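You operate a simulated robot arm through the tools that you are given. There is no shell and no other tool. Be economical: measure what you need, move in short steps, check, and stop when the job is done.

You are at the controls of a simulated two-armed robot. One attempt, no reset.

TASK
Shut the clips drawer. Open the gears drawer, fetch the black block marked "N5" from the inside of the gears drawer and set it on the top of the packing table and shut the drawer again. Put the crumpled scrap on top of the brown belt carton. Put the 4 GB memory module from the top of the packing table on the top of the grey bench. Put the chip that says "N2" from the top of the packing table on the spot between the carton stops. Put the black gear that says "D6" from the green mat on the top of the red desk and the black gear marked "N9" on the counter of the paper store. Turn the washer time knob to 2. Take the brown-topped blue pad and put it on the long green tray. Put the cyan chip block on the top of the grey bench away on the upper shelf under the grey bench. Fetch the pad marked "A2" from the top of the side bench and set it on top of the small grey block there. Do these in any order.

It is judged by the outcome, as a careful person would: the job done as asked, and still so three seconds after it is handed in. It fails if anything else is knocked over, pushed out of place, dropped, spilled or broken.

THE ROBOT
Two 7-joint arms with two-finger parallel grippers on one trunk, on a base that drives. Base frame: it is fixed to the floor where the robot stands at the start and does not move with it; the origin is under the middle of the robot, x ahead of it, y to its left, z up. Lengths are in mm, angles in rad, forces in N, time in s.
The left shoulder is at the start at [20, 170, 1028], the right one opposite. With the tool pointing down near the work surface each hand reaches from about 100 to 600 mm from the robot's upright axis, wherever it stands, measured 20 degrees to its own side. Places, roughly: black block [1000, 250, 750]; black gear [-3750, 1250, 750]; brown belt carton [-2000, 0, 750]; brown-topped blue pad (5x4x3 cm) [-2100, 2300, 500]; chip [-2000, -250, 750]; clips drawer [600, 100, 600]; counter of the paper store [-1000, -2200, 900]; crumpled scrap (9x6x4 cm) [-2000, 500, 800]; cyan chip block [-2500, 2250, 750]; gears drawer [800, 300, 800]; long green tray [-2000, 2500, 750]; memory module [-2000, 500, 750]; pad [-750, 2250, 750]; small grey block [-250, 1750, 750]; spot between the carton stops (32x15 cm) [-2340, 320, 820]; top of the grey bench [-2300, 2400, 800]; top of the packing table [-1800, 0, 800]; top of the red desk [-3500, -1800, 700]; upper shelf under the grey bench [-2300, 2300, 500]; washer time knob [-2600, 1900, 900]. Payload 3.8 kg a hand.
The tool frame of a hand sits at the grasp point between the pads (the TCP): z along the fingers, y along the line on which they close. The tips reach 30 mm beyond it. Largest opening 110 mm; finger width 20, thickness 10; the body of the gripper, 48 by 112 mm, starts 55 mm behind the TCP.
Orientation is that of the tool frame in the base frame, as a unit quaternion [x, y, z, w]. With the fingers straight down and closing along the base's y, the tool's x points along the base's -x, its y along +y and its z along -z.

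THE INTERFACE
- The arms move only by the tool jog_arm. It takes "left_rows", "right_rows" or both (then of equal length, played together; a hand with none holds still); each is a list of rows, each an object of numbers (a shift or turn left out is 0, a gripper value left out holds the last): "x", "y", "z": the shift along the base's x, y, z in mm; "ax", "ay", "az": the turn, a rotation vector about the base's x, y, z in rad; "grip": the opening, from 0 (shut) to 1 (fully open). In form: [{"x": .., "y": .., "z": .., "ax": .., "ay": .., "az": .., "grip": ..}, ...]. A call has 1 to 12 rows; each row shifts and turns the commanded pose from where the row before left it. A row lasts 0.2 s, in which the tool goes at most 50 mm and 0.15 rad; a call with a longer step from one row to the next is refused whole, and so is a gripper value outside its range. Where a pose cannot be reached the arm comes as near as it can. A force on the tool above 40 N (or 10 N above the force at the start of the call, whichever is more), or a blocked arm, ends the call early, and 0.2 s more pass. Each finger travels about 72 mm/s and halts on what it meets, pressing with about 20 N; the grip force reading is that of the motor and also rises with nothing between the fingers. The clock runs only during rows and for 0.2 s after the last one: add rows that do not move to give the fingers time. It gives the time, the measured TCP pose, the force on the tool (base axes), the opening and the grip force at its end, in the units of the frame above (readings bear some noise), with the torque about the TCP (base axes, N m) and any sound that the robot's microphone picked up.
- Cameras (640 x 400 px; columns grow to the right, rows downward): "scene" is now at [106.1, -0.6, 1170.9]; the picture's right is [-0.01, -1.00, 0.00], its down [-0.64, 0.00, -0.76] and it looks along [0.76, -0.00, -0.64] (base axes); focal length 214 px, centre (320, 200). "left" rides on the left gripper at [72, -17, -103] in its tool frame; the picture's right is [0.23, 0.97, 0.00], its down [-0.76, 0.18, -0.62] and it looks along [-0.61, 0.14, 0.78] (tool axes); focal length 222 px, centre (320, 200). "right" rides on the right gripper at [72, 17, -103] in its tool frame; the picture's right is [-0.23, 0.97, 0.00], its down [-0.76, -0.18, -0.62] and it looks along [-0.61, -0.14, 0.78] (tool axes); focal length 222 px, centre (320, 200). There is no depth. A picture from a camera that has moved, and an enlarged one, comes with that camera's place and axes in the base frame and with its lens.
- grab_frame(camera): a new picture of that camera. The clock stands still meanwhile.
- move_column(by): slides the trunk up (or, below 0, down) by that many mm; the arms and the scene camera ride with it, the base frame stays. It gives what a move gives, with no picture.
- drive_base(legs): drives the robot by 1 to 6 legs, each [ahead, turn to the left] in mm and rad, along the robot's own axes; the way and the turn of a leg run together, so that a leg with both is an arc; at most 1500 mm and 3.142 rad a leg. The arms and the cameras ride along, it lands a little off, and it stops where it bumps. It gives what a move gives.
- head_to(pan, tilt): turns the head with the scene camera to pan (to the left, within 1.396 rad either way) and tilt (down, from -0.506 to 1.204), counted from straight ahead of the robot. It gives what a move gives.
- enlarge(camera, box): a new picture of the part [left, top, right, bottom] of that camera's present view, enlarged. The clock stands still meanwhile.
- sign_off(): hands the job in; it is judged then, once.

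Work in short steps. Places have to be worked out from the pictures, the camera data and where the tool is seen: move nearer, look again, correct. Check each grasp and each placing, and mend what went wrong. You have 546 turns and 346 pictures in all, those below and enlarged ones among them. Open the grippers and draw the arms clear of the work before you hand the job in, unless the task says otherwise; then end with one line.

The tools are called after "Emit:" by a JSON object that holds its "api" and its "payload". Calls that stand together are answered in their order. jog_arm: Moves the arms, as the interface text tells. Its arguments: {"type":"object","properties":{"left_rows":{"type":"array"},"right_rows":{"type":"array"}},"required":[]} The other tools are called the same way: move_column (by) slides the trunk up or down; drive_base (legs) drives the base; head_to (pan, tilt) turns the head that bears the scene camera; grab_frame (camera) takes a picture; enlarge (camera, box) takes an enlarged picture of a part of a camera's view; sign_off () hands the job in.

At the start:

```text
t: 0.0
left_tcp_pos: [512.8, 279.6, 947.1]
left_orientation: [0.0, 1.0, 0.0, 0.0]
left_force: [-0.3, 0.4, 0.3]
left_wrist_torque: [0.0, -0.03, 0.03]
left_gripper_width: 110.0
left_gripper_force: 0.1
right_tcp_pos: [444.4, -184.1, 1006.0]
right_orientation: [0.001, 1.0, 0.0, 0.001]
right_force: [0.7, 0.7, 0.3]
right_wrist_torque: [0.01, 0.01, 0.02]
right_gripper_width: 110.1
right_gripper_force: 0.0
trunk travel left (down, up): [-125.0, 445.0]
robot x, y, heading: [-0.1, 3.7, 0.004]
head pan, tilt: [-0.005, 0.7]
```

scene: 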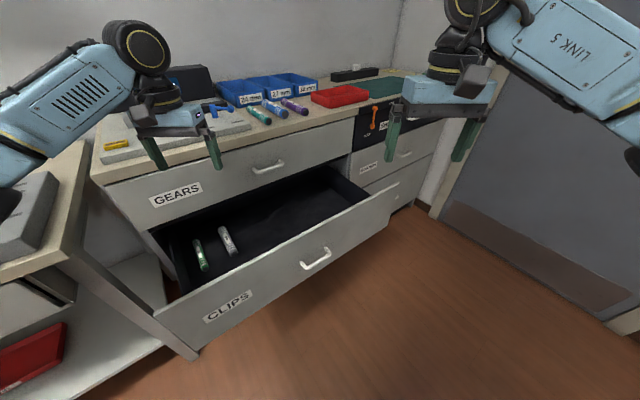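
right: 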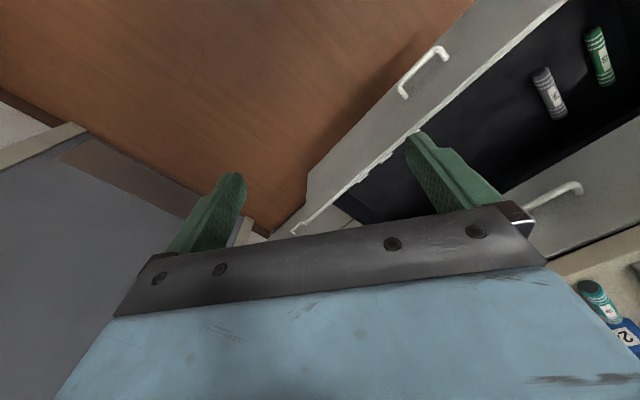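
left: 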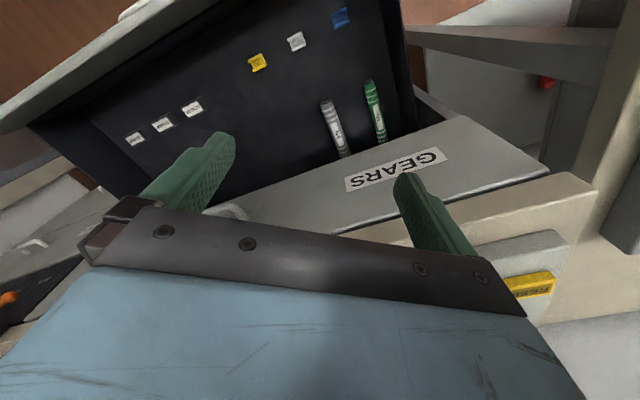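

The clips drawer is open in front of me. The cabinet looks turned about 0.64 rad to my left, with its handles a bit to my right once I face it. I'll sidestep right by turning, driving 180 mm, then turning to face the cabinet squarely.

Emit:
{"api": "drive_base", "payload": {"legs": [[0, -0.93], [180, 0], [0, 1.57]]}}

Emit:
{"api": "grab_frame", "payload": {"camera": "scene"}}

```text
t: 7.7
left_tcp_pos: [354.2, 385.9, 946.4]
left_orientation: [-0.312, 0.95, -0.001, 0.0]
left_force: [-0.2, -0.2, -0.4]
left_wrist_torque: [-0.03, 0.0, 0.01]
left_gripper_width: 110.1
left_gripper_force: 0.1
right_tcp_pos: [573.4, -28.1, 1005.8]
right_orientation: [-0.312, 0.95, 0.0, 0.0]
right_force: [0.5, -0.2, -0.5]
right_wrist_torque: [0.04, 0.01, 0.02]
right_gripper_width: 110.2
right_gripper_force: 0.1
trunk travel left (down, up): [-125.0, 445.0]
robot x, y, heading: [105.7, -140.7, 0.638]
head pan, tilt: [-0.005, 0.7]
```

```text
342 pictures are left
camera scene: at [192.2, -81.8, 1170.9], right [0.59, -0.81, 0.0], down [-0.52, -0.38, -0.76], along [0.62, 0.45, -0.64], focal length 214 px, centre (320, 200)
```

scene: 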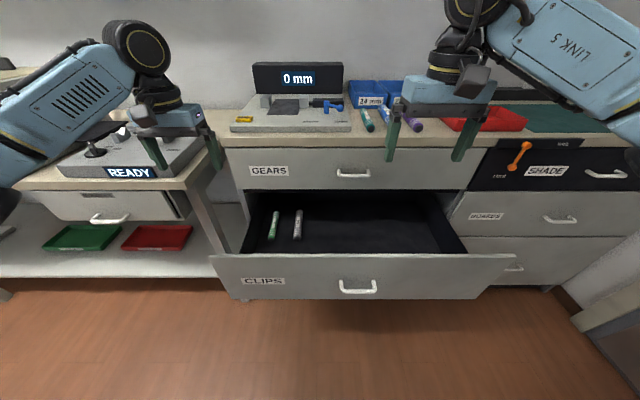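

The robot now squarely faces the cabinet. I'll pull the right hand back and lower it partway in front of the clips drawer, closing the fingers, then look through its camera to measure the handle.

Emit:
{"api": "jog_arm", "payload": {"right_rows": [{"x": -45, "grip": 0}, {"x": -45}, {"x": -45}, {"z": -45}, {"z": -45}, {"z": -45}, {"z": -45}, {"z": -45}, {"z": -10}, {}]}}

Emit:
{"api": "grab_frame", "payload": {"camera": "right"}}

Emit:
{"api": "grab_frame", "payload": {"camera": "scene"}}

```text
t: 9.9
left_tcp_pos: [353.8, 384.1, 947.0]
left_orientation: [-0.312, 0.95, 0.0, 0.0]
left_force: [0.3, -0.8, 0.2]
left_wrist_torque: [-0.01, 0.0, 0.06]
left_gripper_width: 110.1
left_gripper_force: 0.2
right_tcp_pos: [439.7, -30.5, 770.8]
right_orientation: [-0.312, 0.95, 0.0, 0.0]
right_force: [-1.0, -0.6, 0.6]
right_wrist_torque: [0.02, 0.0, 0.01]
right_gripper_width: 0.2
right_gripper_force: 19.7
trunk travel left (down, up): [-125.0, 445.0]
robot x, y, heading: [107.6, -144.7, 0.63]
head pan, tilt: [-0.005, 0.7]
```

```text
341 pictures are left
camera right: at [370.3, -58.7, 873.4], right [-0.39, 0.92, 0.0], down [0.72, 0.31, 0.62], along [0.57, 0.25, -0.78], focal length 222 px, centre (320, 200)
```

right: 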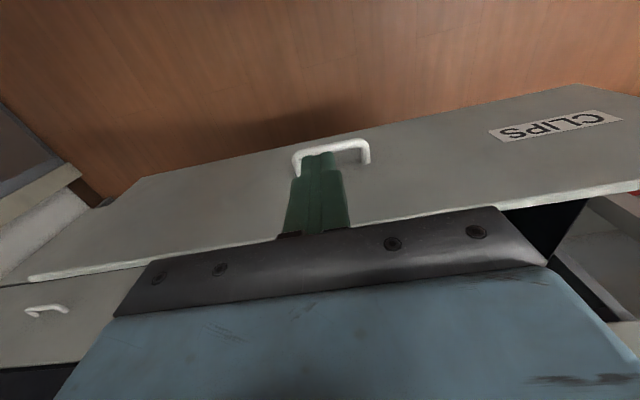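

```text
340 pictures are left
camera scene: at [192.2, -81.9, 1170.9], right [0.59, -0.81, 0.0], down [-0.52, -0.38, -0.76], along [0.62, 0.45, -0.64], focal length 214 px, centre (320, 200)
```

scene: 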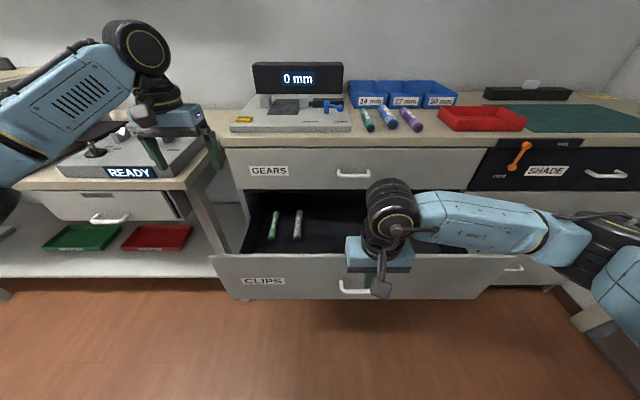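

The finger nearly covers the handle in both views, so depth is poorly known. I'll back off 70 mm, lower the hand, and look again.

Emit:
{"api": "jog_arm", "payload": {"right_rows": [{"x": -28, "y": -21}, {"x": -28, "y": -21}, {"z": -45}, {"z": -45}, {}]}}

Emit:
{"api": "grab_frame", "payload": {"camera": "right"}}

Emit:
{"api": "grab_frame", "payload": {"camera": "scene"}}

```text
t: 11.1
left_tcp_pos: [354.3, 384.3, 947.4]
left_orientation: [-0.311, 0.95, -0.001, -0.001]
left_force: [0.3, 0.1, -0.3]
left_wrist_torque: [-0.03, 0.03, 0.01]
left_gripper_width: 109.6
left_gripper_force: 0.0
right_tcp_pos: [381.2, -70.4, 680.6]
right_orientation: [-0.313, 0.95, 0.0, 0.001]
right_force: [0.0, 0.0, -0.6]
right_wrist_torque: [-0.02, 0.01, -0.03]
right_gripper_width: 0.0
right_gripper_force: 20.0
trunk travel left (down, up): [-125.0, 445.0]
robot x, y, heading: [107.0, -143.3, 0.639]
head pan, tilt: [-0.005, 0.7]
```

```text
339 pictures are left
camera right: at [313.4, -99.6, 784.0], right [-0.39, 0.92, 0.0], down [0.72, 0.31, 0.62], along [0.57, 0.25, -0.78], focal length 222 px, centre (320, 200)
```

right: 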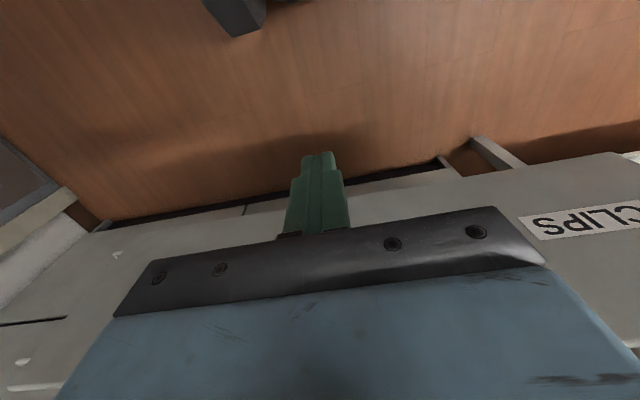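

```text
338 pictures are left
camera scene: at [192.2, -81.9, 1170.9], right [0.59, -0.81, 0.0], down [-0.52, -0.38, -0.76], along [0.62, 0.45, -0.64], focal length 214 px, centre (320, 200)
```

scene: 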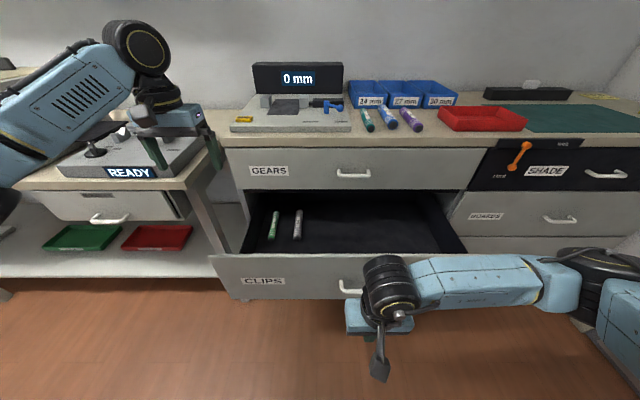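

The label triangulates well: the clips front face is about 407 mm ahead at z 535–749, with the handle near z 655. To keep the wrist off the gears handle while pushing, I'll tilt the fingers forward about 0.9 rad and bring the tips to about z 700.

Emit:
{"api": "jog_arm", "payload": {"right_rows": [{"ax": 0.0894, "ay": -0.1204, "z": 7}, {"ax": 0.0894, "ay": -0.1204, "z": 7}, {"ax": 0.0894, "ay": -0.1204, "z": 7}, {"ax": 0.0894, "ay": -0.1204, "z": 7}, {"ax": 0.0894, "ay": -0.1204, "z": 7}, {"ax": 0.0894, "ay": -0.1204, "z": 7}, {}]}}

Emit:
{"api": "grab_frame", "payload": {"camera": "scene"}}

```text
t: 12.7
left_tcp_pos: [354.2, 384.5, 946.2]
left_orientation: [-0.312, 0.95, 0.0, 0.0]
left_force: [-0.8, 0.0, 0.6]
left_wrist_torque: [-0.02, -0.06, -0.04]
left_gripper_width: 110.0
left_gripper_force: 0.0
right_tcp_pos: [390.5, -63.5, 729.3]
right_orientation: [-0.268, 0.853, 0.144, 0.424]
right_force: [0.0, -0.2, 0.3]
right_wrist_torque: [-0.01, -0.02, -0.03]
right_gripper_width: 0.0
right_gripper_force: 20.2
trunk travel left (down, up): [-125.0, 445.0]
robot x, y, heading: [107.4, -145.1, 0.629]
head pan, tilt: [-0.005, 0.7]
```

```text
337 pictures are left
camera scene: at [192.1, -81.9, 1170.9], right [0.59, -0.81, 0.0], down [-0.52, -0.38, -0.76], along [0.62, 0.45, -0.64], focal length 214 px, centre (320, 200)
```

scene: 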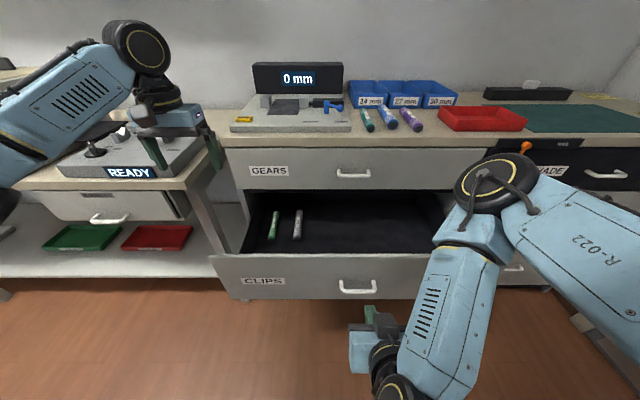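

The tool is tilted and the arm is clear. Now I'll advance to contact and push the clips drawer in along its normal.

Emit:
{"api": "jog_arm", "payload": {"right_rows": [{"x": 24.1, "y": 17.9}, {"x": 24.1, "y": 17.9}, {"x": 24.1, "y": 17.9}, {"x": 16.1, "y": 11.9}, {"x": 16.1, "y": 11.9}, {"x": 16.1, "y": 11.9}, {"x": 16.1, "y": 11.9}, {"x": 16.1, "y": 11.9}, {"x": 16.1, "y": 11.9}, {"x": 16.1, "y": 11.9}, {"x": 16.1, "y": 11.9}, {"x": 16.1, "y": 11.9}]}}

Emit:
{"api": "grab_frame", "payload": {"camera": "scene"}}

```text
t: 15.3
left_tcp_pos: [354.0, 385.2, 947.3]
left_orientation: [-0.311, 0.95, -0.001, 0.0]
left_force: [-0.6, 0.5, -0.4]
left_wrist_torque: [0.02, -0.02, -0.04]
left_gripper_width: 110.0
left_gripper_force: 0.0
right_tcp_pos: [600.1, 89.8, 722.2]
right_orientation: [-0.282, 0.856, 0.138, 0.412]
right_force: [0.0, 0.3, 0.1]
right_wrist_torque: [0.01, -0.03, -0.02]
right_gripper_width: 0.0
right_gripper_force: 19.9
trunk travel left (down, up): [-125.0, 445.0]
robot x, y, heading: [108.4, -144.3, 0.631]
head pan, tilt: [-0.005, 0.7]
```

```text
336 pictures are left
camera scene: at [192.3, -81.8, 1170.9], right [0.59, -0.81, 0.0], down [-0.52, -0.38, -0.76], along [0.62, 0.45, -0.64], focal length 214 px, centre (320, 200)
```

scene: 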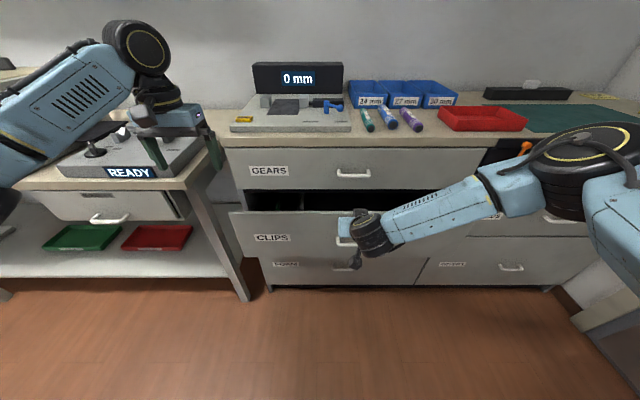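

The drawer is moving in with no trouble. Continuing the push until it stops.

Emit:
{"api": "jog_arm", "payload": {"right_rows": [{"x": 16.1, "y": 11.9}, {"x": 16.1, "y": 11.9}, {"x": 16.1, "y": 11.9}, {"x": 16.1, "y": 11.9}, {"x": 12, "y": 9}, {"x": 12, "y": 9}, {"x": 12, "y": 9}, {"x": 12, "y": 9}]}}

Emit:
{"api": "grab_frame", "payload": {"camera": "scene"}}

```text
t: 16.8
left_tcp_pos: [354.0, 384.5, 947.1]
left_orientation: [-0.311, 0.95, -0.001, -0.001]
left_force: [0.5, 0.0, -0.4]
left_wrist_torque: [0.01, 0.05, 0.06]
left_gripper_width: 110.0
left_gripper_force: 0.1
right_tcp_pos: [687.5, 155.6, 721.8]
right_orientation: [-0.281, 0.857, 0.138, 0.411]
right_force: [-6.2, -5.0, 3.4]
right_wrist_torque: [-0.04, -0.04, -0.05]
right_gripper_width: 0.3
right_gripper_force: 20.0
trunk travel left (down, up): [-125.0, 445.0]
robot x, y, heading: [105.2, -145.6, 0.632]
head pan, tilt: [-0.005, 0.7]
stopped in row 7 (right hand): the force on the tool passed its limit at 47 N (the readings are from after the stop); the commanded pose is now the measured one
```

```text
335 pictures are left
camera scene: at [191.8, -82.4, 1171.0], right [0.59, -0.81, 0.0], down [-0.52, -0.38, -0.76], along [0.62, 0.45, -0.64], focal length 214 px, centre (320, 200)
```

scene: 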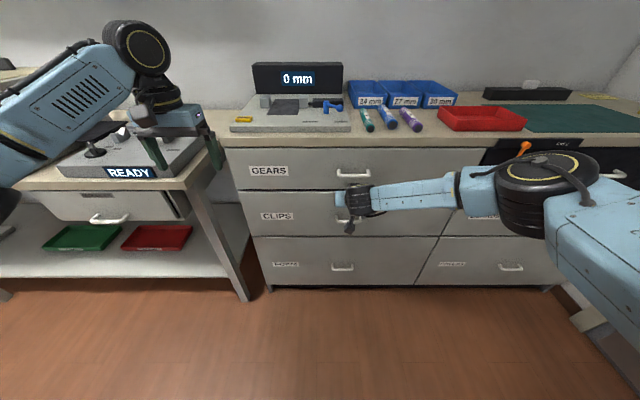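

The clips drawer is shut flush (face at about 671 mm local). Next I'll back off, raise to the gears handle height (~z 822), and pitch the tool level.

Emit:
{"api": "jog_arm", "payload": {"right_rows": [{"x": -32.2, "y": -23.7}, {"x": -32.2, "y": -23.7}, {"x": -32.2, "y": -23.7}, {"x": -32.2, "y": -23.7}, {"x": -32.2, "y": -23.7}, {"x": -24, "y": -18, "z": 20, "ax": 0.083, "ay": -0.113}, {"z": 20, "ax": 0.083, "ay": -0.113}, {"z": 20, "ax": 0.083, "ay": -0.113}, {"z": 20, "ax": 0.083, "ay": -0.113}, {"z": 20, "ax": 0.083, "ay": -0.113}, {"grip": 0.6}, {}]}}

Emit:
{"api": "grab_frame", "payload": {"camera": "scene"}}

```text
t: 19.4
left_tcp_pos: [355.0, 384.8, 947.5]
left_orientation: [-0.311, 0.95, 0.0, 0.0]
left_force: [0.6, 0.0, 0.0]
left_wrist_torque: [0.01, 0.0, -0.04]
left_gripper_width: 110.0
left_gripper_force: 0.2
right_tcp_pos: [486.6, 58.2, 851.6]
right_orientation: [-0.218, 0.665, 0.224, 0.679]
right_force: [0.4, 0.4, 0.4]
right_wrist_torque: [0.02, 0.03, -0.01]
right_gripper_width: 65.8
right_gripper_force: 0.0
right hand out of reach, approached as far as the arm can: row 7, 8, 9, 10
trunk travel left (down, up): [-125.0, 445.0]
robot x, y, heading: [107.3, -145.5, 0.63]
head pan, tilt: [-0.005, 0.7]
```

```text
334 pictures are left
camera scene: at [192.3, -82.0, 1170.9], right [0.59, -0.81, 0.0], down [-0.52, -0.38, -0.76], along [0.62, 0.45, -0.64], focal length 214 px, centre (320, 200)
```

scene: 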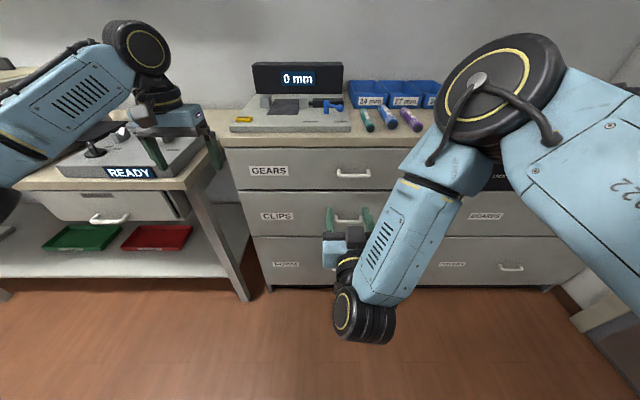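

The tool is level but slightly cramped here. I'll roll it 90° about its pointing axis while easing forward to 520 mm local, so the fingers close vertically.

Emit:
{"api": "jog_arm", "payload": {"right_rows": [{"ax": -0.115, "ay": -0.0847, "x": 8, "y": 6}, {"ax": -0.115, "ay": -0.0847, "x": 8, "y": 6}, {"ax": -0.115, "ay": -0.0847, "x": 8, "y": 6}, {"ax": -0.115, "ay": -0.0847, "x": 8, "y": 6}, {"ax": -0.115, "ay": -0.0847, "x": 8, "y": 6}, {"ax": -0.115, "ay": -0.0847, "x": 8, "y": 6}, {"ax": -0.115, "ay": -0.0847, "x": 8, "y": 6}, {"ax": -0.115, "ay": -0.0847}, {"ax": -0.115, "ay": -0.0847}, {"ax": -0.115, "ay": -0.0847}, {"ax": -0.115, "ay": -0.0847}, {}]}}

Emit:
{"api": "grab_frame", "payload": {"camera": "scene"}}

Emit:
{"api": "grab_frame", "payload": {"camera": "right"}}

```text
t: 22.0
left_tcp_pos: [354.2, 385.1, 945.7]
left_orientation: [-0.312, 0.95, 0.0, 0.0]
left_force: [-0.6, 0.3, -0.6]
left_wrist_torque: [0.01, 0.0, -0.02]
left_gripper_width: 110.2
left_gripper_force: 0.0
right_tcp_pos: [524.6, 108.8, 863.4]
right_orientation: [0.635, -0.313, 0.311, -0.634]
right_force: [0.8, 0.1, 0.1]
right_wrist_torque: [0.01, 0.02, -0.01]
right_gripper_width: 66.1
right_gripper_force: 0.0
right hand out of reach, approached as far as the arm can: row 1, 2, 3, 4, 5, 6, 7
trunk travel left (down, up): [-125.0, 445.0]
robot x, y, heading: [105.9, -143.8, 0.631]
head pan, tilt: [-0.005, 0.7]
```

```text
333 pictures are left
camera scene: at [192.2, -82.0, 1170.9], right [0.59, -0.81, 0.0], down [-0.52, -0.38, -0.76], along [0.62, 0.45, -0.64], focal length 214 px, centre (320, 200)
```

scene: 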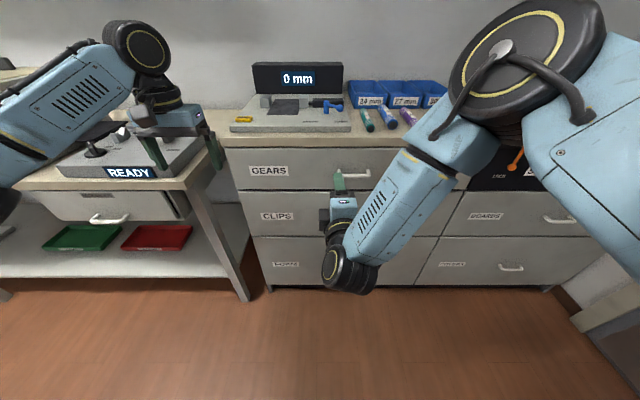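

```text
332 pictures are left
camera right: at [486.3, -11.0, 846.6], right [-0.14, 0.18, -0.97], down [-0.96, 0.22, 0.18], along [0.25, 0.96, 0.14], focal length 222 px, centre (320, 200)
```

right: 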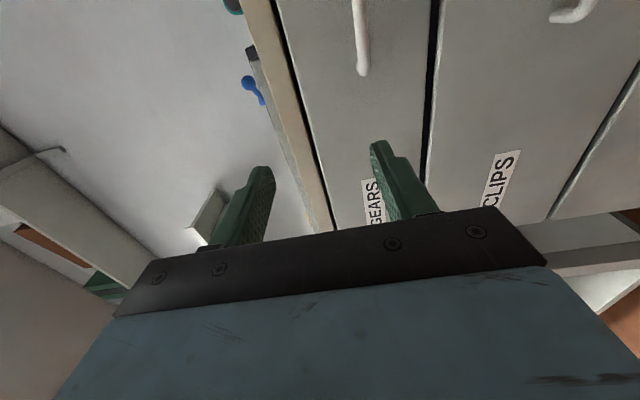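

The fingers now close vertically. The handle sits a bit lower and to the right of the TCP. I'll shift right 53 mm, down 41 mm and forward 60 mm, then look.

Emit:
{"api": "jog_arm", "payload": {"right_rows": [{"x": 15, "y": -21, "z": -20}, {"x": 16, "y": -22, "z": -21}, {"x": 24, "y": 18}, {"x": 24, "y": 18}, {}]}}

Emit:
{"api": "grab_frame", "payload": {"camera": "scene"}}

Emit:
{"api": "grab_frame", "payload": {"camera": "right"}}

```text
t: 23.2
left_tcp_pos: [354.3, 383.8, 946.6]
left_orientation: [-0.312, 0.95, 0.0, 0.0]
left_force: [0.2, -0.5, -0.8]
left_wrist_torque: [0.04, 0.0, 0.03]
left_gripper_width: 109.9
left_gripper_force: 0.2
right_tcp_pos: [551.8, 144.5, 867.3]
right_orientation: [0.636, -0.314, 0.311, -0.633]
right_force: [0.5, -0.3, 0.2]
right_wrist_torque: [0.02, 0.0, -0.03]
right_gripper_width: 65.9
right_gripper_force: 0.0
right hand out of reach, approached as far as the arm can: row 1, 2, 3, 4
trunk travel left (down, up): [-125.0, 445.0]
robot x, y, heading: [108.9, -140.8, 0.63]
head pan, tilt: [-0.005, 0.7]
```

```text
331 pictures are left
camera scene: at [192.2, -82.0, 1170.9], right [0.59, -0.81, 0.0], down [-0.52, -0.38, -0.76], along [0.62, 0.45, -0.64], focal length 214 px, centre (320, 200)
```

scene: 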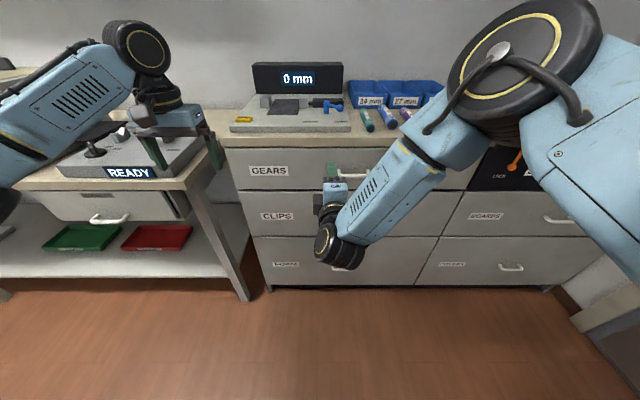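

```text
330 pictures are left
camera right: at [512.7, 24.0, 850.5], right [-0.14, 0.18, -0.97], down [-0.96, 0.22, 0.18], along [0.25, 0.96, 0.14], focal length 222 px, centre (320, 200)
```

right: 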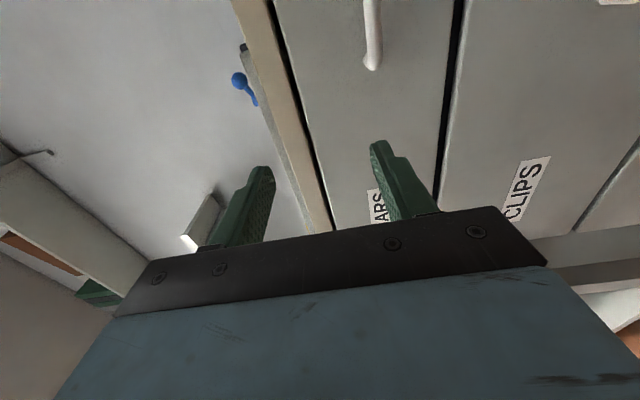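

The arm is too folded to reach this pose. I'll back the base 130 mm and command the pose again from there.

Emit:
{"api": "drive_base", "payload": {"legs": [[-130, 0]]}}

Emit:
{"api": "jog_arm", "payload": {"right_rows": [{"x": 32.2, "y": 23.7}, {"x": 32.2, "y": 23.7}, {"x": 10, "y": -14}, {"x": 10, "y": -14}, {"z": -20}, {"z": -20}, {}]}}

Emit:
{"api": "grab_frame", "payload": {"camera": "right"}}

```text
t: 24.5
left_tcp_pos: [250.4, 308.6, 946.8]
left_orientation: [-0.312, 0.95, 0.0, 0.0]
left_force: [-0.1, -0.1, 0.0]
left_wrist_torque: [0.03, -0.02, 0.01]
left_gripper_width: 110.0
left_gripper_force: 0.1
right_tcp_pos: [445.3, 68.7, 867.6]
right_orientation: [0.635, -0.314, 0.311, -0.634]
right_force: [-0.3, 0.0, 1.1]
right_wrist_torque: [0.0, 0.01, 0.0]
right_gripper_width: 66.0
right_gripper_force: 0.0
trunk travel left (down, up): [-125.0, 445.0]
robot x, y, heading: [1.6, -222.0, 0.638]
head pan, tilt: [-0.005, 0.7]
```

```text
t: 26.1
left_tcp_pos: [252.0, 309.2, 945.5]
left_orientation: [-0.312, 0.95, 0.0, 0.0]
left_force: [-0.2, 0.4, 0.5]
left_wrist_torque: [0.01, -0.04, -0.01]
left_gripper_width: 110.0
left_gripper_force: 0.1
right_tcp_pos: [486.1, 122.0, 864.8]
right_orientation: [0.636, -0.315, 0.312, -0.632]
right_force: [0.3, 0.2, 1.2]
right_wrist_torque: [0.03, -0.01, -0.02]
right_gripper_width: 66.0
right_gripper_force: 0.0
right hand out of reach, approached as far as the arm can: row 1, 2, 3, 4, 5, 6
trunk travel left (down, up): [-125.0, 445.0]
robot x, y, heading: [1.9, -219.3, 0.636]
head pan, tilt: [-0.005, 0.7]
```

```text
329 pictures are left
camera right: at [447.5, 2.3, 849.0], right [-0.14, 0.18, -0.97], down [-0.96, 0.23, 0.18], along [0.26, 0.96, 0.14], focal length 222 px, centre (320, 200)
```

right: 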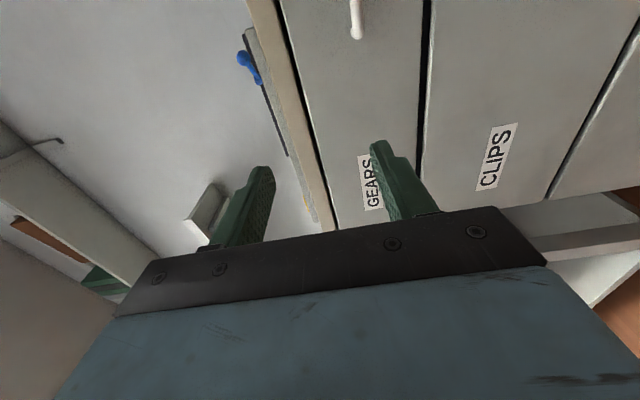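

It still seems wrist-limited because the forearm comes down steeply. Lowering the trunk should flatten the forearm, so I'll do that and then re-aim.

Emit:
{"api": "move_column", "payload": {"by": -120}}

Emit:
{"api": "jog_arm", "payload": {"right_rows": [{"z": 25}, {"z": 25}, {"z": 20}, {"x": 16, "y": 12}, {"x": 16, "y": 12}, {"x": 16, "y": 12}, {}]}}

Emit:
{"api": "grab_frame", "payload": {"camera": "scene"}}

```text
t: 27.6
left_tcp_pos: [251.5, 307.9, 826.5]
left_orientation: [-0.312, 0.95, 0.0, 0.0]
left_force: [0.4, -0.2, -0.2]
left_wrist_torque: [-0.02, 0.04, 0.0]
left_gripper_width: 109.9
left_gripper_force: 0.0
right_tcp_pos: [486.2, 122.3, 745.7]
right_orientation: [0.635, -0.316, 0.312, -0.632]
right_force: [-0.3, 0.5, 0.2]
right_wrist_torque: [0.0, 0.01, -0.02]
right_gripper_width: 66.1
right_gripper_force: 0.0
trunk travel left (down, up): [-5.0, 565.0]
robot x, y, heading: [3.2, -217.9, 0.632]
head pan, tilt: [-0.005, 0.7]
```

```text
t: 29.2
left_tcp_pos: [250.6, 308.0, 827.4]
left_orientation: [-0.31, 0.951, 0.0, 0.0]
left_force: [-0.2, -0.7, 0.0]
left_wrist_torque: [-0.01, -0.02, 0.02]
left_gripper_width: 110.0
left_gripper_force: 0.0
right_tcp_pos: [535.2, 158.3, 815.8]
right_orientation: [0.635, -0.317, 0.313, -0.631]
right_force: [-0.1, 0.0, 0.1]
right_wrist_torque: [-0.01, -0.01, -0.03]
right_gripper_width: 66.1
right_gripper_force: 0.0
trunk travel left (down, up): [-5.0, 565.0]
robot x, y, heading: [2.3, -219.1, 0.637]
head pan, tilt: [-0.005, 0.7]
```

```text
328 pictures are left
camera scene: at [88.8, -157.9, 1050.9], right [0.59, -0.81, 0.0], down [-0.52, -0.38, -0.76], along [0.62, 0.45, -0.64], focal length 214 px, centre (320, 200)
```

scene: 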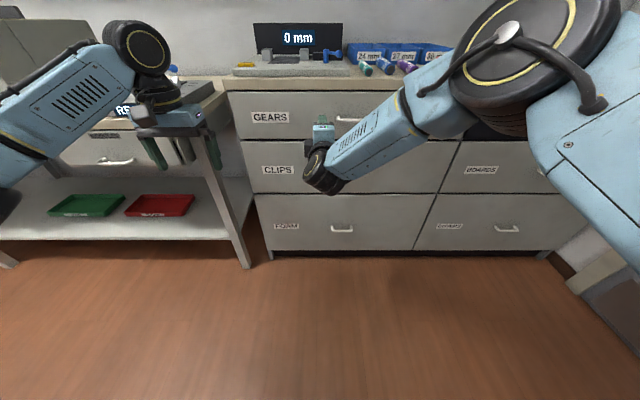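

Now the arm follows commands. The handle projects to about [682, 161, 822]. I'll shift 85 mm right first and look, also raising the left hand away from the bench.

Emit:
{"api": "jog_arm", "payload": {"right_rows": [{"x": 25, "y": -34, "z": 2}, {"x": 25, "y": -34, "z": 2}, {"x": 20, "y": 15}, {"x": 20, "y": 15}, {}], "left_rows": [{"z": 40}, {"z": 40}, {"z": 40}, {}, {}]}}

Emit:
{"api": "grab_frame", "payload": {"camera": "scene"}}

Emit:
{"api": "grab_frame", "payload": {"camera": "right"}}

```text
t: 30.4
left_tcp_pos: [250.9, 308.1, 946.7]
left_orientation: [-0.311, 0.95, 0.001, 0.0]
left_force: [0.3, 0.7, -0.1]
left_wrist_torque: [0.0, 0.0, 0.02]
left_gripper_width: 110.0
left_gripper_force: 0.1
right_tcp_pos: [604.9, 145.0, 840.9]
right_orientation: [0.637, -0.32, 0.313, -0.628]
right_force: [0.1, -0.5, -0.2]
right_wrist_torque: [0.0, -0.01, -0.01]
right_gripper_width: 66.0
right_gripper_force: 0.1
right hand out of reach, approached as far as the arm can: row 2, 3
trunk travel left (down, up): [-5.0, 565.0]
robot x, y, heading: [0.9, -224.3, 0.63]
head pan, tilt: [-0.005, 0.7]
```

```text
327 pictures are left
camera scene: at [88.8, -157.9, 1050.9], right [0.59, -0.81, 0.0], down [-0.52, -0.38, -0.76], along [0.62, 0.45, -0.64], focal length 214 px, centre (320, 200)
```

scene: 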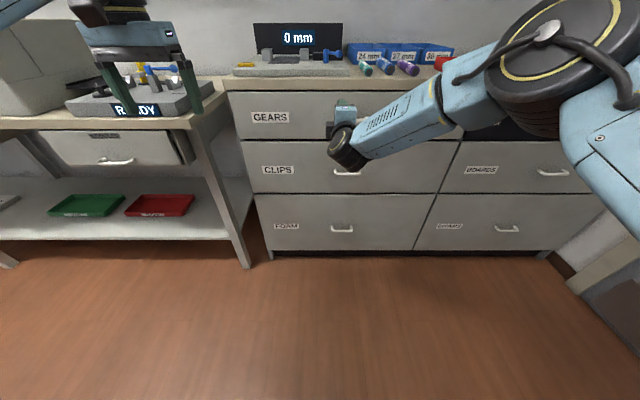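

```text
326 pictures are left
camera right: at [564.6, 25.5, 824.2], right [-0.15, 0.18, -0.97], down [-0.95, 0.24, 0.19], along [0.26, 0.96, 0.13], focal length 222 px, centre (320, 200)
```

right: 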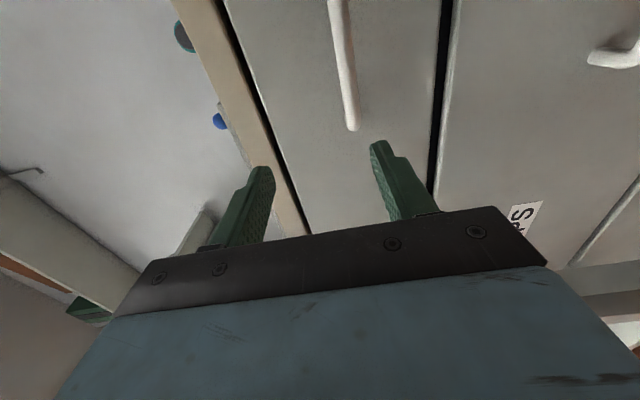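

The handle bar is at about z 812 and its left end at the fingers, but the arm limits out going right and down. The same pose was fine further left relative to the body, so I'll sidestep the base 80 mm right.

Emit:
{"api": "drive_base", "payload": {"legs": [[0, -1.571], [80, 0], [0, 1.571]]}}

Emit:
{"api": "jog_arm", "payload": {"right_rows": [{"x": -15, "y": 20}, {"x": -15, "y": 20}, {"z": -15}, {"z": -15}, {}]}}

Emit:
{"api": "grab_frame", "payload": {"camera": "right"}}

```text
t: 39.0
left_tcp_pos: [288.2, 250.9, 945.3]
left_orientation: [-0.321, 0.947, 0.001, 0.0]
left_force: [-0.6, 0.3, 0.4]
left_wrist_torque: [-0.01, -0.01, -0.03]
left_gripper_width: 109.9
left_gripper_force: 0.1
right_tcp_pos: [644.4, 94.7, 840.0]
right_orientation: [0.64, -0.312, 0.307, -0.632]
right_force: [-0.5, -1.0, -0.5]
right_wrist_torque: [0.0, -0.02, 0.0]
right_gripper_width: 65.9
right_gripper_force: 0.0
trunk travel left (down, up): [-5.0, 565.0]
robot x, y, heading: [53.0, -280.5, 0.656]
head pan, tilt: [-0.005, 0.7]
```

```text
t: 40.2
left_tcp_pos: [286.7, 250.7, 946.6]
left_orientation: [-0.322, 0.947, 0.0, 0.0]
left_force: [0.5, -0.1, 0.8]
left_wrist_torque: [0.01, -0.01, -0.01]
left_gripper_width: 110.1
left_gripper_force: 0.1
right_tcp_pos: [614.2, 134.8, 810.0]
right_orientation: [0.639, -0.312, 0.306, -0.632]
right_force: [-0.2, 0.2, -0.3]
right_wrist_torque: [-0.01, 0.0, 0.04]
right_gripper_width: 65.9
right_gripper_force: 0.1
trunk travel left (down, up): [-5.0, 565.0]
robot x, y, heading: [51.7, -282.5, 0.651]
head pan, tilt: [-0.005, 0.7]
```

```text
325 pictures are left
camera right: at [576.8, 14.3, 794.6], right [-0.15, 0.17, -0.97], down [-0.96, 0.22, 0.19], along [0.24, 0.96, 0.13], focal length 222 px, centre (320, 200)
```

right: 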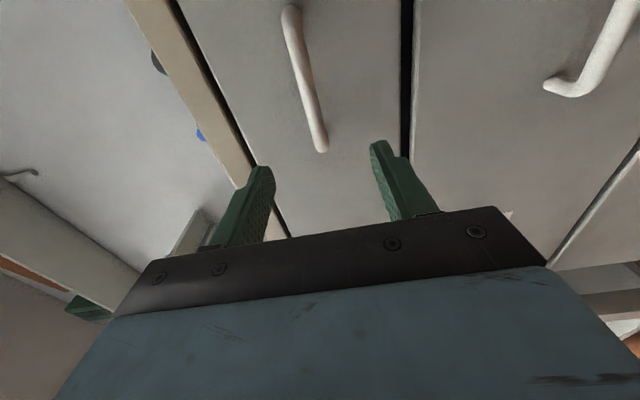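

The arm reaches now, and the bar (z≈809) is at the TCP's height. I'll shift 35 mm right and advance 58 mm so the fingers straddle the bar, then close.

Emit:
{"api": "jog_arm", "payload": {"right_rows": [{"x": 21, "y": -28}, {"x": 16, "y": 12}, {"x": 16, "y": 12}, {"x": 14, "y": 10.5}, {"grip": 0}, {}, {}, {}]}}

Emit:
{"api": "grab_frame", "payload": {"camera": "right"}}

```text
t: 42.0
left_tcp_pos: [286.7, 250.8, 946.8]
left_orientation: [-0.322, 0.947, 0.0, 0.0]
left_force: [-0.3, 0.8, -0.1]
left_wrist_torque: [0.0, 0.03, 0.0]
left_gripper_width: 110.0
left_gripper_force: 0.1
right_tcp_pos: [681.0, 141.6, 810.6]
right_orientation: [0.64, -0.312, 0.307, -0.631]
right_force: [-0.5, -0.7, -2.4]
right_wrist_torque: [-0.09, -0.06, -0.09]
right_gripper_width: 11.5
right_gripper_force: 45.2
trunk travel left (down, up): [-5.0, 565.0]
robot x, y, heading: [53.8, -284.4, 0.654]
head pan, tilt: [-0.005, 0.7]
```

```text
324 pictures are left
camera right: at [643.8, 20.7, 794.2], right [-0.15, 0.17, -0.97], down [-0.96, 0.22, 0.19], along [0.24, 0.96, 0.13], focal length 222 px, centre (320, 200)
```

right: 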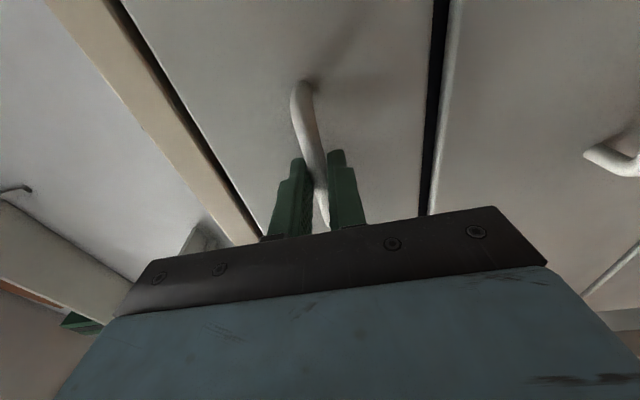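

The bar is gripped (11.5 mm). I'll pull the drawer open by backing the base 280 mm.

Emit:
{"api": "drive_base", "payload": {"legs": [[-280, 0]]}}

Emit:
{"api": "grab_frame", "payload": {"camera": "scene"}}

Emit:
{"api": "grab_frame", "payload": {"camera": "right"}}

```text
t: 44.0
left_tcp_pos: [62.5, 80.6, 945.9]
left_orientation: [-0.323, 0.947, -0.002, 0.0]
left_force: [-0.3, 0.4, 0.6]
left_wrist_torque: [0.03, -0.01, -0.02]
left_gripper_width: 110.1
left_gripper_force: 0.1
right_tcp_pos: [452.5, -25.1, 810.6]
right_orientation: [0.643, -0.308, 0.304, -0.632]
right_force: [-13.8, 20.9, -0.9]
right_wrist_torque: [0.12, 0.12, 1.01]
right_gripper_width: 11.6
right_gripper_force: 45.0
trunk travel left (down, up): [-5.0, 565.0]
robot x, y, heading: [-172.1, -454.5, 0.657]
head pan, tilt: [-0.005, 0.7]
```

```text
323 pictures are left
camera scene: at [-89.5, -388.8, 1050.9], right [0.61, -0.8, 0.0], down [-0.51, -0.39, -0.76], along [0.61, 0.46, -0.64], focal length 214 px, centre (320, 200)
```

scene: 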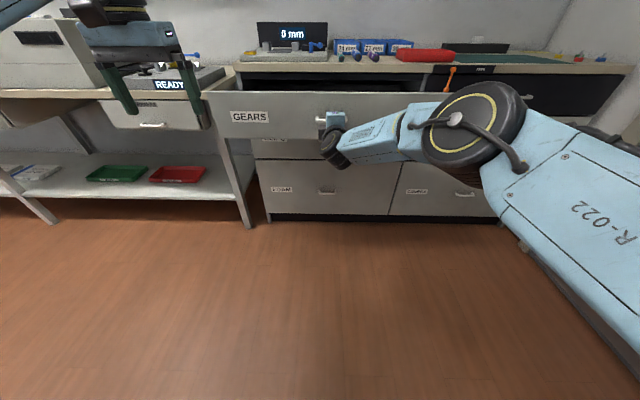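

```text
322 pictures are left
camera right: at [416.3, -146.1, 794.5], right [-0.15, 0.17, -0.97], down [-0.96, 0.21, 0.19], along [0.23, 0.96, 0.13], focal length 222 px, centre (320, 200)
```

right: 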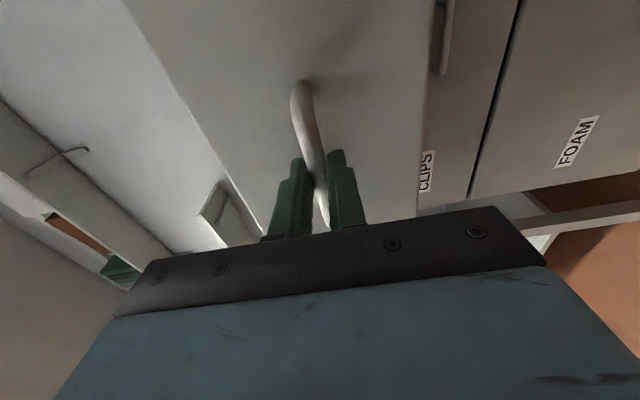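

The drawer has opened by 283 mm. I'll release the handle, back the hand off, raise the trunk to look inside with the scene camera.

Emit:
{"api": "jog_arm", "payload": {"right_rows": [{"grip": 0.6}, {}, {"x": -24, "y": -17.5}, {"x": -24, "y": -17.5}, {"x": -24, "y": -17.5}, {}]}}

Emit:
{"api": "move_column", "payload": {"by": 350}}

Emit:
{"api": "head_to", "payload": {"pan": 0, "tilt": 0.8}}

Emit:
{"api": "grab_frame", "payload": {"camera": "scene"}}

```text
t: 45.4
left_tcp_pos: [62.2, 80.1, 946.6]
left_orientation: [-0.322, 0.947, 0.0, 0.001]
left_force: [0.9, -0.4, -0.8]
left_wrist_torque: [-0.02, 0.02, 0.01]
left_gripper_width: 110.1
left_gripper_force: 0.1
right_tcp_pos: [380.0, -79.3, 810.8]
right_orientation: [0.642, -0.31, 0.304, -0.632]
right_force: [0.3, 0.3, 0.2]
right_wrist_torque: [0.01, -0.01, -0.01]
right_gripper_width: 66.1
right_gripper_force: 0.1
trunk travel left (down, up): [-5.0, 565.0]
robot x, y, heading: [-171.5, -451.0, 0.658]
head pan, tilt: [-0.005, 0.7]
```

```text
t: 48.8
left_tcp_pos: [63.5, 79.3, 1296.0]
left_orientation: [-0.322, 0.947, 0.0, -0.001]
left_force: [0.3, 1.1, 0.2]
left_wrist_torque: [-0.01, -0.01, -0.03]
left_gripper_width: 109.8
left_gripper_force: 0.1
right_tcp_pos: [381.7, -78.3, 1160.0]
right_orientation: [0.642, -0.31, 0.304, -0.632]
right_force: [0.1, 0.5, -0.1]
right_wrist_torque: [-0.01, -0.05, -0.02]
right_gripper_width: 66.0
right_gripper_force: 0.0
trunk travel left (down, up): [-355.0, 215.0]
robot x, y, heading: [-174.2, -452.4, 0.661]
head pan, tilt: [-0.005, 0.7]
```

```text
t: 49.5
left_tcp_pos: [63.3, 79.3, 1295.3]
left_orientation: [-0.322, 0.947, 0.0, 0.0]
left_force: [0.1, 0.1, 0.3]
left_wrist_torque: [0.0, -0.05, -0.01]
left_gripper_width: 110.0
left_gripper_force: 0.0
right_tcp_pos: [380.7, -78.8, 1160.3]
right_orientation: [0.641, -0.31, 0.304, -0.633]
right_force: [0.3, -0.7, -0.3]
right_wrist_torque: [-0.04, 0.02, 0.0]
right_gripper_width: 66.0
right_gripper_force: 0.2
trunk travel left (down, up): [-355.0, 215.0]
robot x, y, heading: [-170.8, -457.5, 0.662]
head pan, tilt: [0.0, 0.799]
```

```text
321 pictures are left
camera scene: at [-92.1, -392.8, 1392.8], right [0.61, -0.79, 0.0], down [-0.57, -0.44, -0.7], along [0.55, 0.43, -0.72], focal length 214 px, centre (320, 200)
```

scene: 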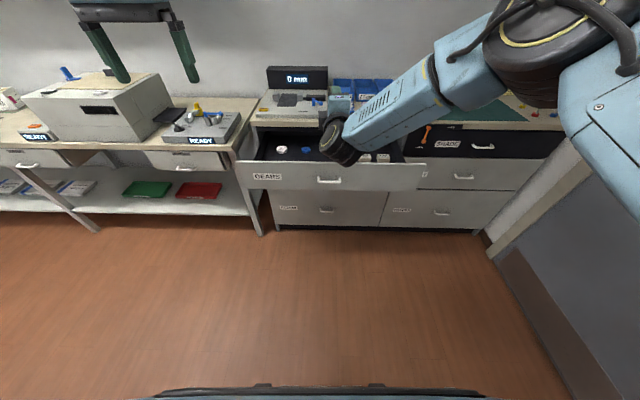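

Items are visible in the drawer. I'll enlarge this region.

Emit:
{"api": "enlarge", "payload": {"camera": "scene", "box": [230, 110, 450, 200]}}

```text
2.91 times, centred on (340, 155) of scene
camera zoom: at [-92.1, -392.8, 1392.8], right [0.61, -0.79, 0.0], down [-0.57, -0.44, -0.7], along [0.55, 0.43, -0.72], focal length 624 px, centre (262, 331)
```

zoom: 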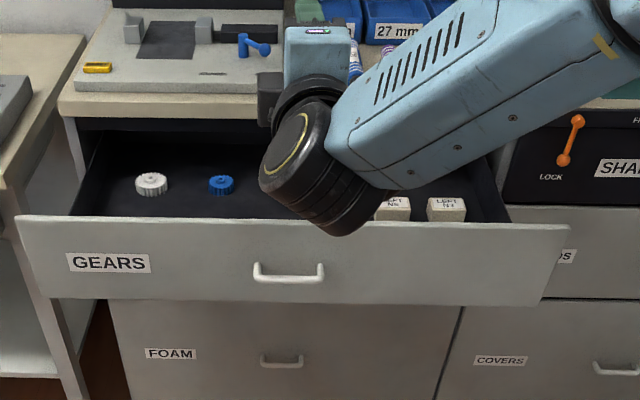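

I see white and blue gears and light blocks on the right, with the arm hiding the middle. I'll roll the right tool back and pitch it down again, retracting it.

Emit:
{"api": "jog_arm", "payload": {"right_rows": [{"ax": 0.115, "ay": 0.0847}, {"ax": 0.115, "ay": 0.0847}, {"ax": 0.115, "ay": 0.0847}, {"ax": 0.115, "ay": 0.0847}, {"ax": 0.115, "ay": 0.0847}, {"ax": 0.115, "ay": 0.0847}, {"ax": 0.115, "ay": 0.0847}, {"ax": 0.115, "ay": 0.0847}, {"ax": 0.115, "ay": 0.0847}, {"ax": 0.115, "ay": 0.0847}, {"ax": 0.115, "ay": 0.0847}]}}

Emit:
{"api": "jog_arm", "payload": {"right_rows": [{"ax": -0.0847, "ay": 0.115, "x": -20, "y": -26}, {"ax": -0.0847, "ay": 0.115, "x": -20, "y": -26}, {"ax": -0.0847, "ay": 0.115, "x": -20, "y": -26}, {"ax": -0.0847, "ay": 0.115, "x": -20, "y": -26}, {"ax": -0.0847, "ay": 0.115, "x": -20, "y": -26}, {"ax": -0.0847, "ay": 0.115, "x": -20, "y": -26}, {"ax": -0.0847, "ay": 0.115}, {"ax": -0.0847, "ay": 0.115}, {"ax": -0.0847, "ay": 0.115}, {"ax": -0.0847, "ay": 0.115}, {"ax": -0.0847, "ay": 0.115}, {}]}}

Emit:
{"api": "enlarge", "payload": {"camera": "scene", "box": [230, 110, 450, 200]}}

```text
t: 51.9
left_tcp_pos: [63.1, 79.8, 1295.4]
left_orientation: [-0.323, 0.947, 0.0, 0.001]
left_force: [0.9, 0.0, -0.2]
left_wrist_torque: [0.03, 0.0, -0.03]
left_gripper_width: 110.1
left_gripper_force: 0.0
right_tcp_pos: [376.3, -74.9, 1164.1]
right_orientation: [-0.219, 0.659, 0.23, 0.682]
right_force: [0.1, -0.5, -0.1]
right_wrist_torque: [-0.02, -0.04, 0.03]
right_gripper_width: 65.9
right_gripper_force: 0.1
right hand out of reach, approached as far as the arm can: row 4
trunk travel left (down, up): [-355.0, 215.0]
robot x, y, heading: [-169.3, -451.5, 0.655]
head pan, tilt: [0.0, 0.799]
```

```text
t: 54.5
left_tcp_pos: [61.9, 78.9, 1295.5]
left_orientation: [-0.323, 0.947, 0.0, 0.0]
left_force: [-1.3, -1.0, -0.3]
left_wrist_torque: [-0.01, -0.01, 0.01]
left_gripper_width: 110.1
left_gripper_force: 0.1
right_tcp_pos: [257.6, -232.9, 1163.7]
right_orientation: [-0.311, 0.95, 0.012, 0.016]
right_force: [-0.5, 0.4, 0.0]
right_wrist_torque: [-0.03, -0.01, 0.02]
right_gripper_width: 66.1
right_gripper_force: 0.1
trunk travel left (down, up): [-355.0, 215.0]
robot x, y, heading: [-172.3, -454.4, 0.653]
head pan, tilt: [0.0, 0.799]
```

```text
2.91 times, centred on (340, 155) of scene
camera zoom: at [-92.4, -393.1, 1392.8], right [0.61, -0.79, 0.0], down [-0.57, -0.44, -0.7], along [0.55, 0.43, -0.72], focal length 624 px, centre (262, 331)
```

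zoom: 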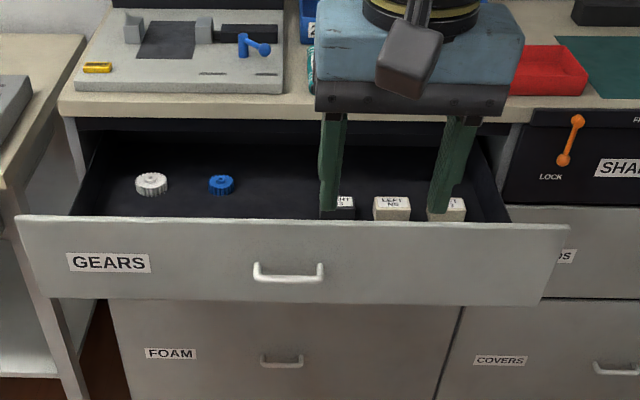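

A dark block with a white label sits behind the left finger at about [680, 45]; the light ones are read "LEFT N5" etc. I'll drive 430 mm closer with the hands still high, then look from above with the right camera.

Emit:
{"api": "drive_base", "payload": {"legs": [[430, -0.02]]}}

Emit:
{"api": "grab_frame", "payload": {"camera": "right"}}

Emit:
{"api": "grab_frame", "payload": {"camera": "scene"}}

```text
t: 57.2
left_tcp_pos: [415.9, 338.2, 1295.8]
left_orientation: [-0.315, 0.949, 0.0, 0.0]
left_force: [0.0, -0.1, 0.3]
left_wrist_torque: [-0.02, 0.01, -0.02]
left_gripper_width: 109.9
left_gripper_force: 0.1
right_tcp_pos: [605.3, 22.5, 1162.9]
right_orientation: [-0.304, 0.952, 0.013, 0.015]
right_force: [0.9, 0.3, 0.0]
right_wrist_torque: [0.0, 0.03, 0.01]
right_gripper_width: 66.0
right_gripper_force: 0.1
trunk travel left (down, up): [-355.0, 215.0]
robot x, y, heading: [174.1, -195.6, 0.639]
head pan, tilt: [0.0, 0.799]
```

```text
318 pictures are left
camera right: at [535.0, -8.6, 1262.9], right [-0.38, 0.92, 0.02], down [0.71, 0.27, 0.65], along [0.59, 0.26, -0.76], focal length 222 px, centre (320, 200)
```

right: 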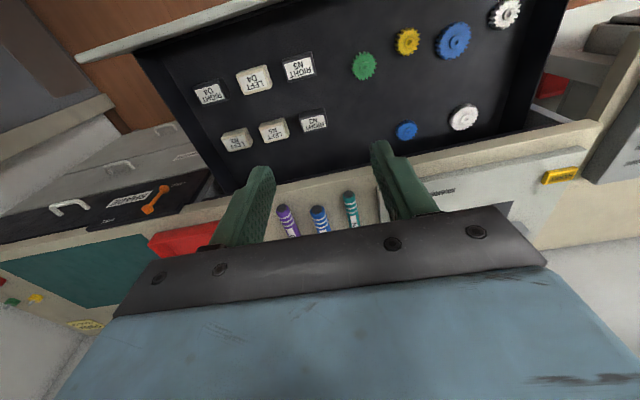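

```text
317 pictures are left
camera scene: at [254.4, -132.1, 1392.7], right [0.6, -0.8, 0.0], down [-0.57, -0.43, -0.7], along [0.56, 0.42, -0.72], focal length 214 px, centre (320, 200)
```

scene: 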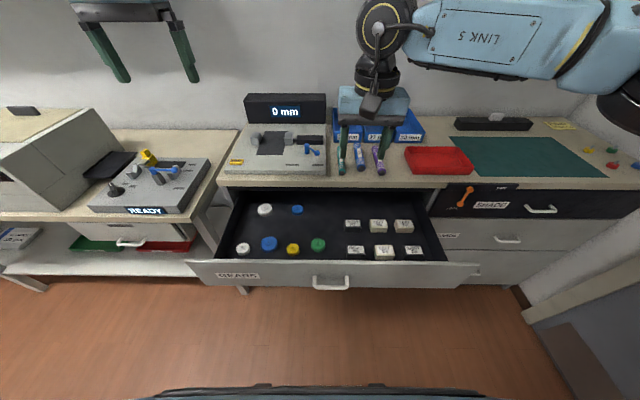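

Six blocks are in view. I'll enlarge to read them.

Emit:
{"api": "enlarge", "payload": {"camera": "right", "box": [180, 40, 340, 160]}}

Emit:
{"api": "enlarge", "payload": {"camera": "scene", "box": [330, 205, 430, 268]}}

```text
3.33 times, centred on (260, 100) of right
camera zoom: at [535.0, -8.6, 1262.9], right [-0.38, 0.92, 0.02], down [0.71, 0.27, 0.65], along [0.59, 0.26, -0.76], focal length 740 px, centre (520, 533)
```

zoom: 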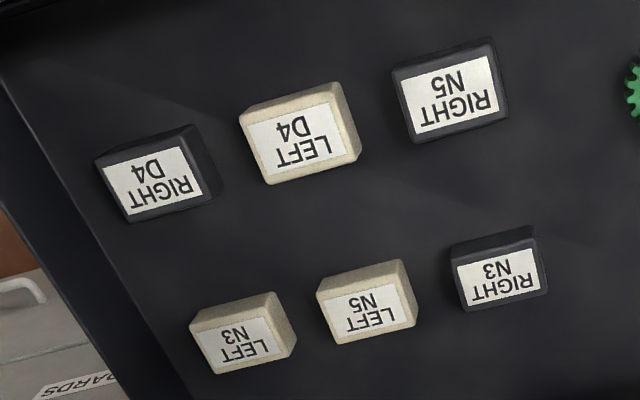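

```text
6.35 times, centred on (380, 236) of scene
camera zoom: at [254.4, -132.1, 1392.7], right [0.6, -0.8, 0.0], down [-0.57, -0.43, -0.7], along [0.56, 0.42, -0.72], focal length 1362 px, centre (-61, -32)
```

zoom: 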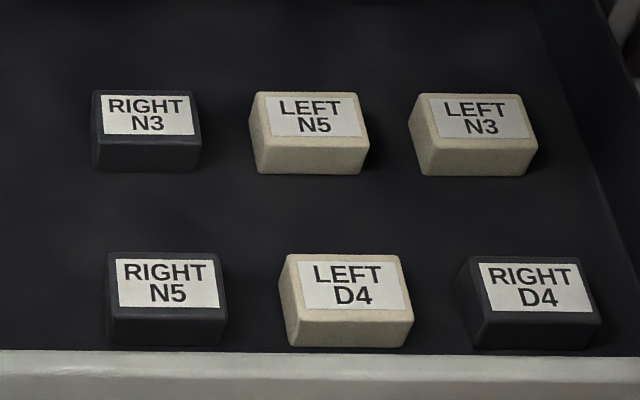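

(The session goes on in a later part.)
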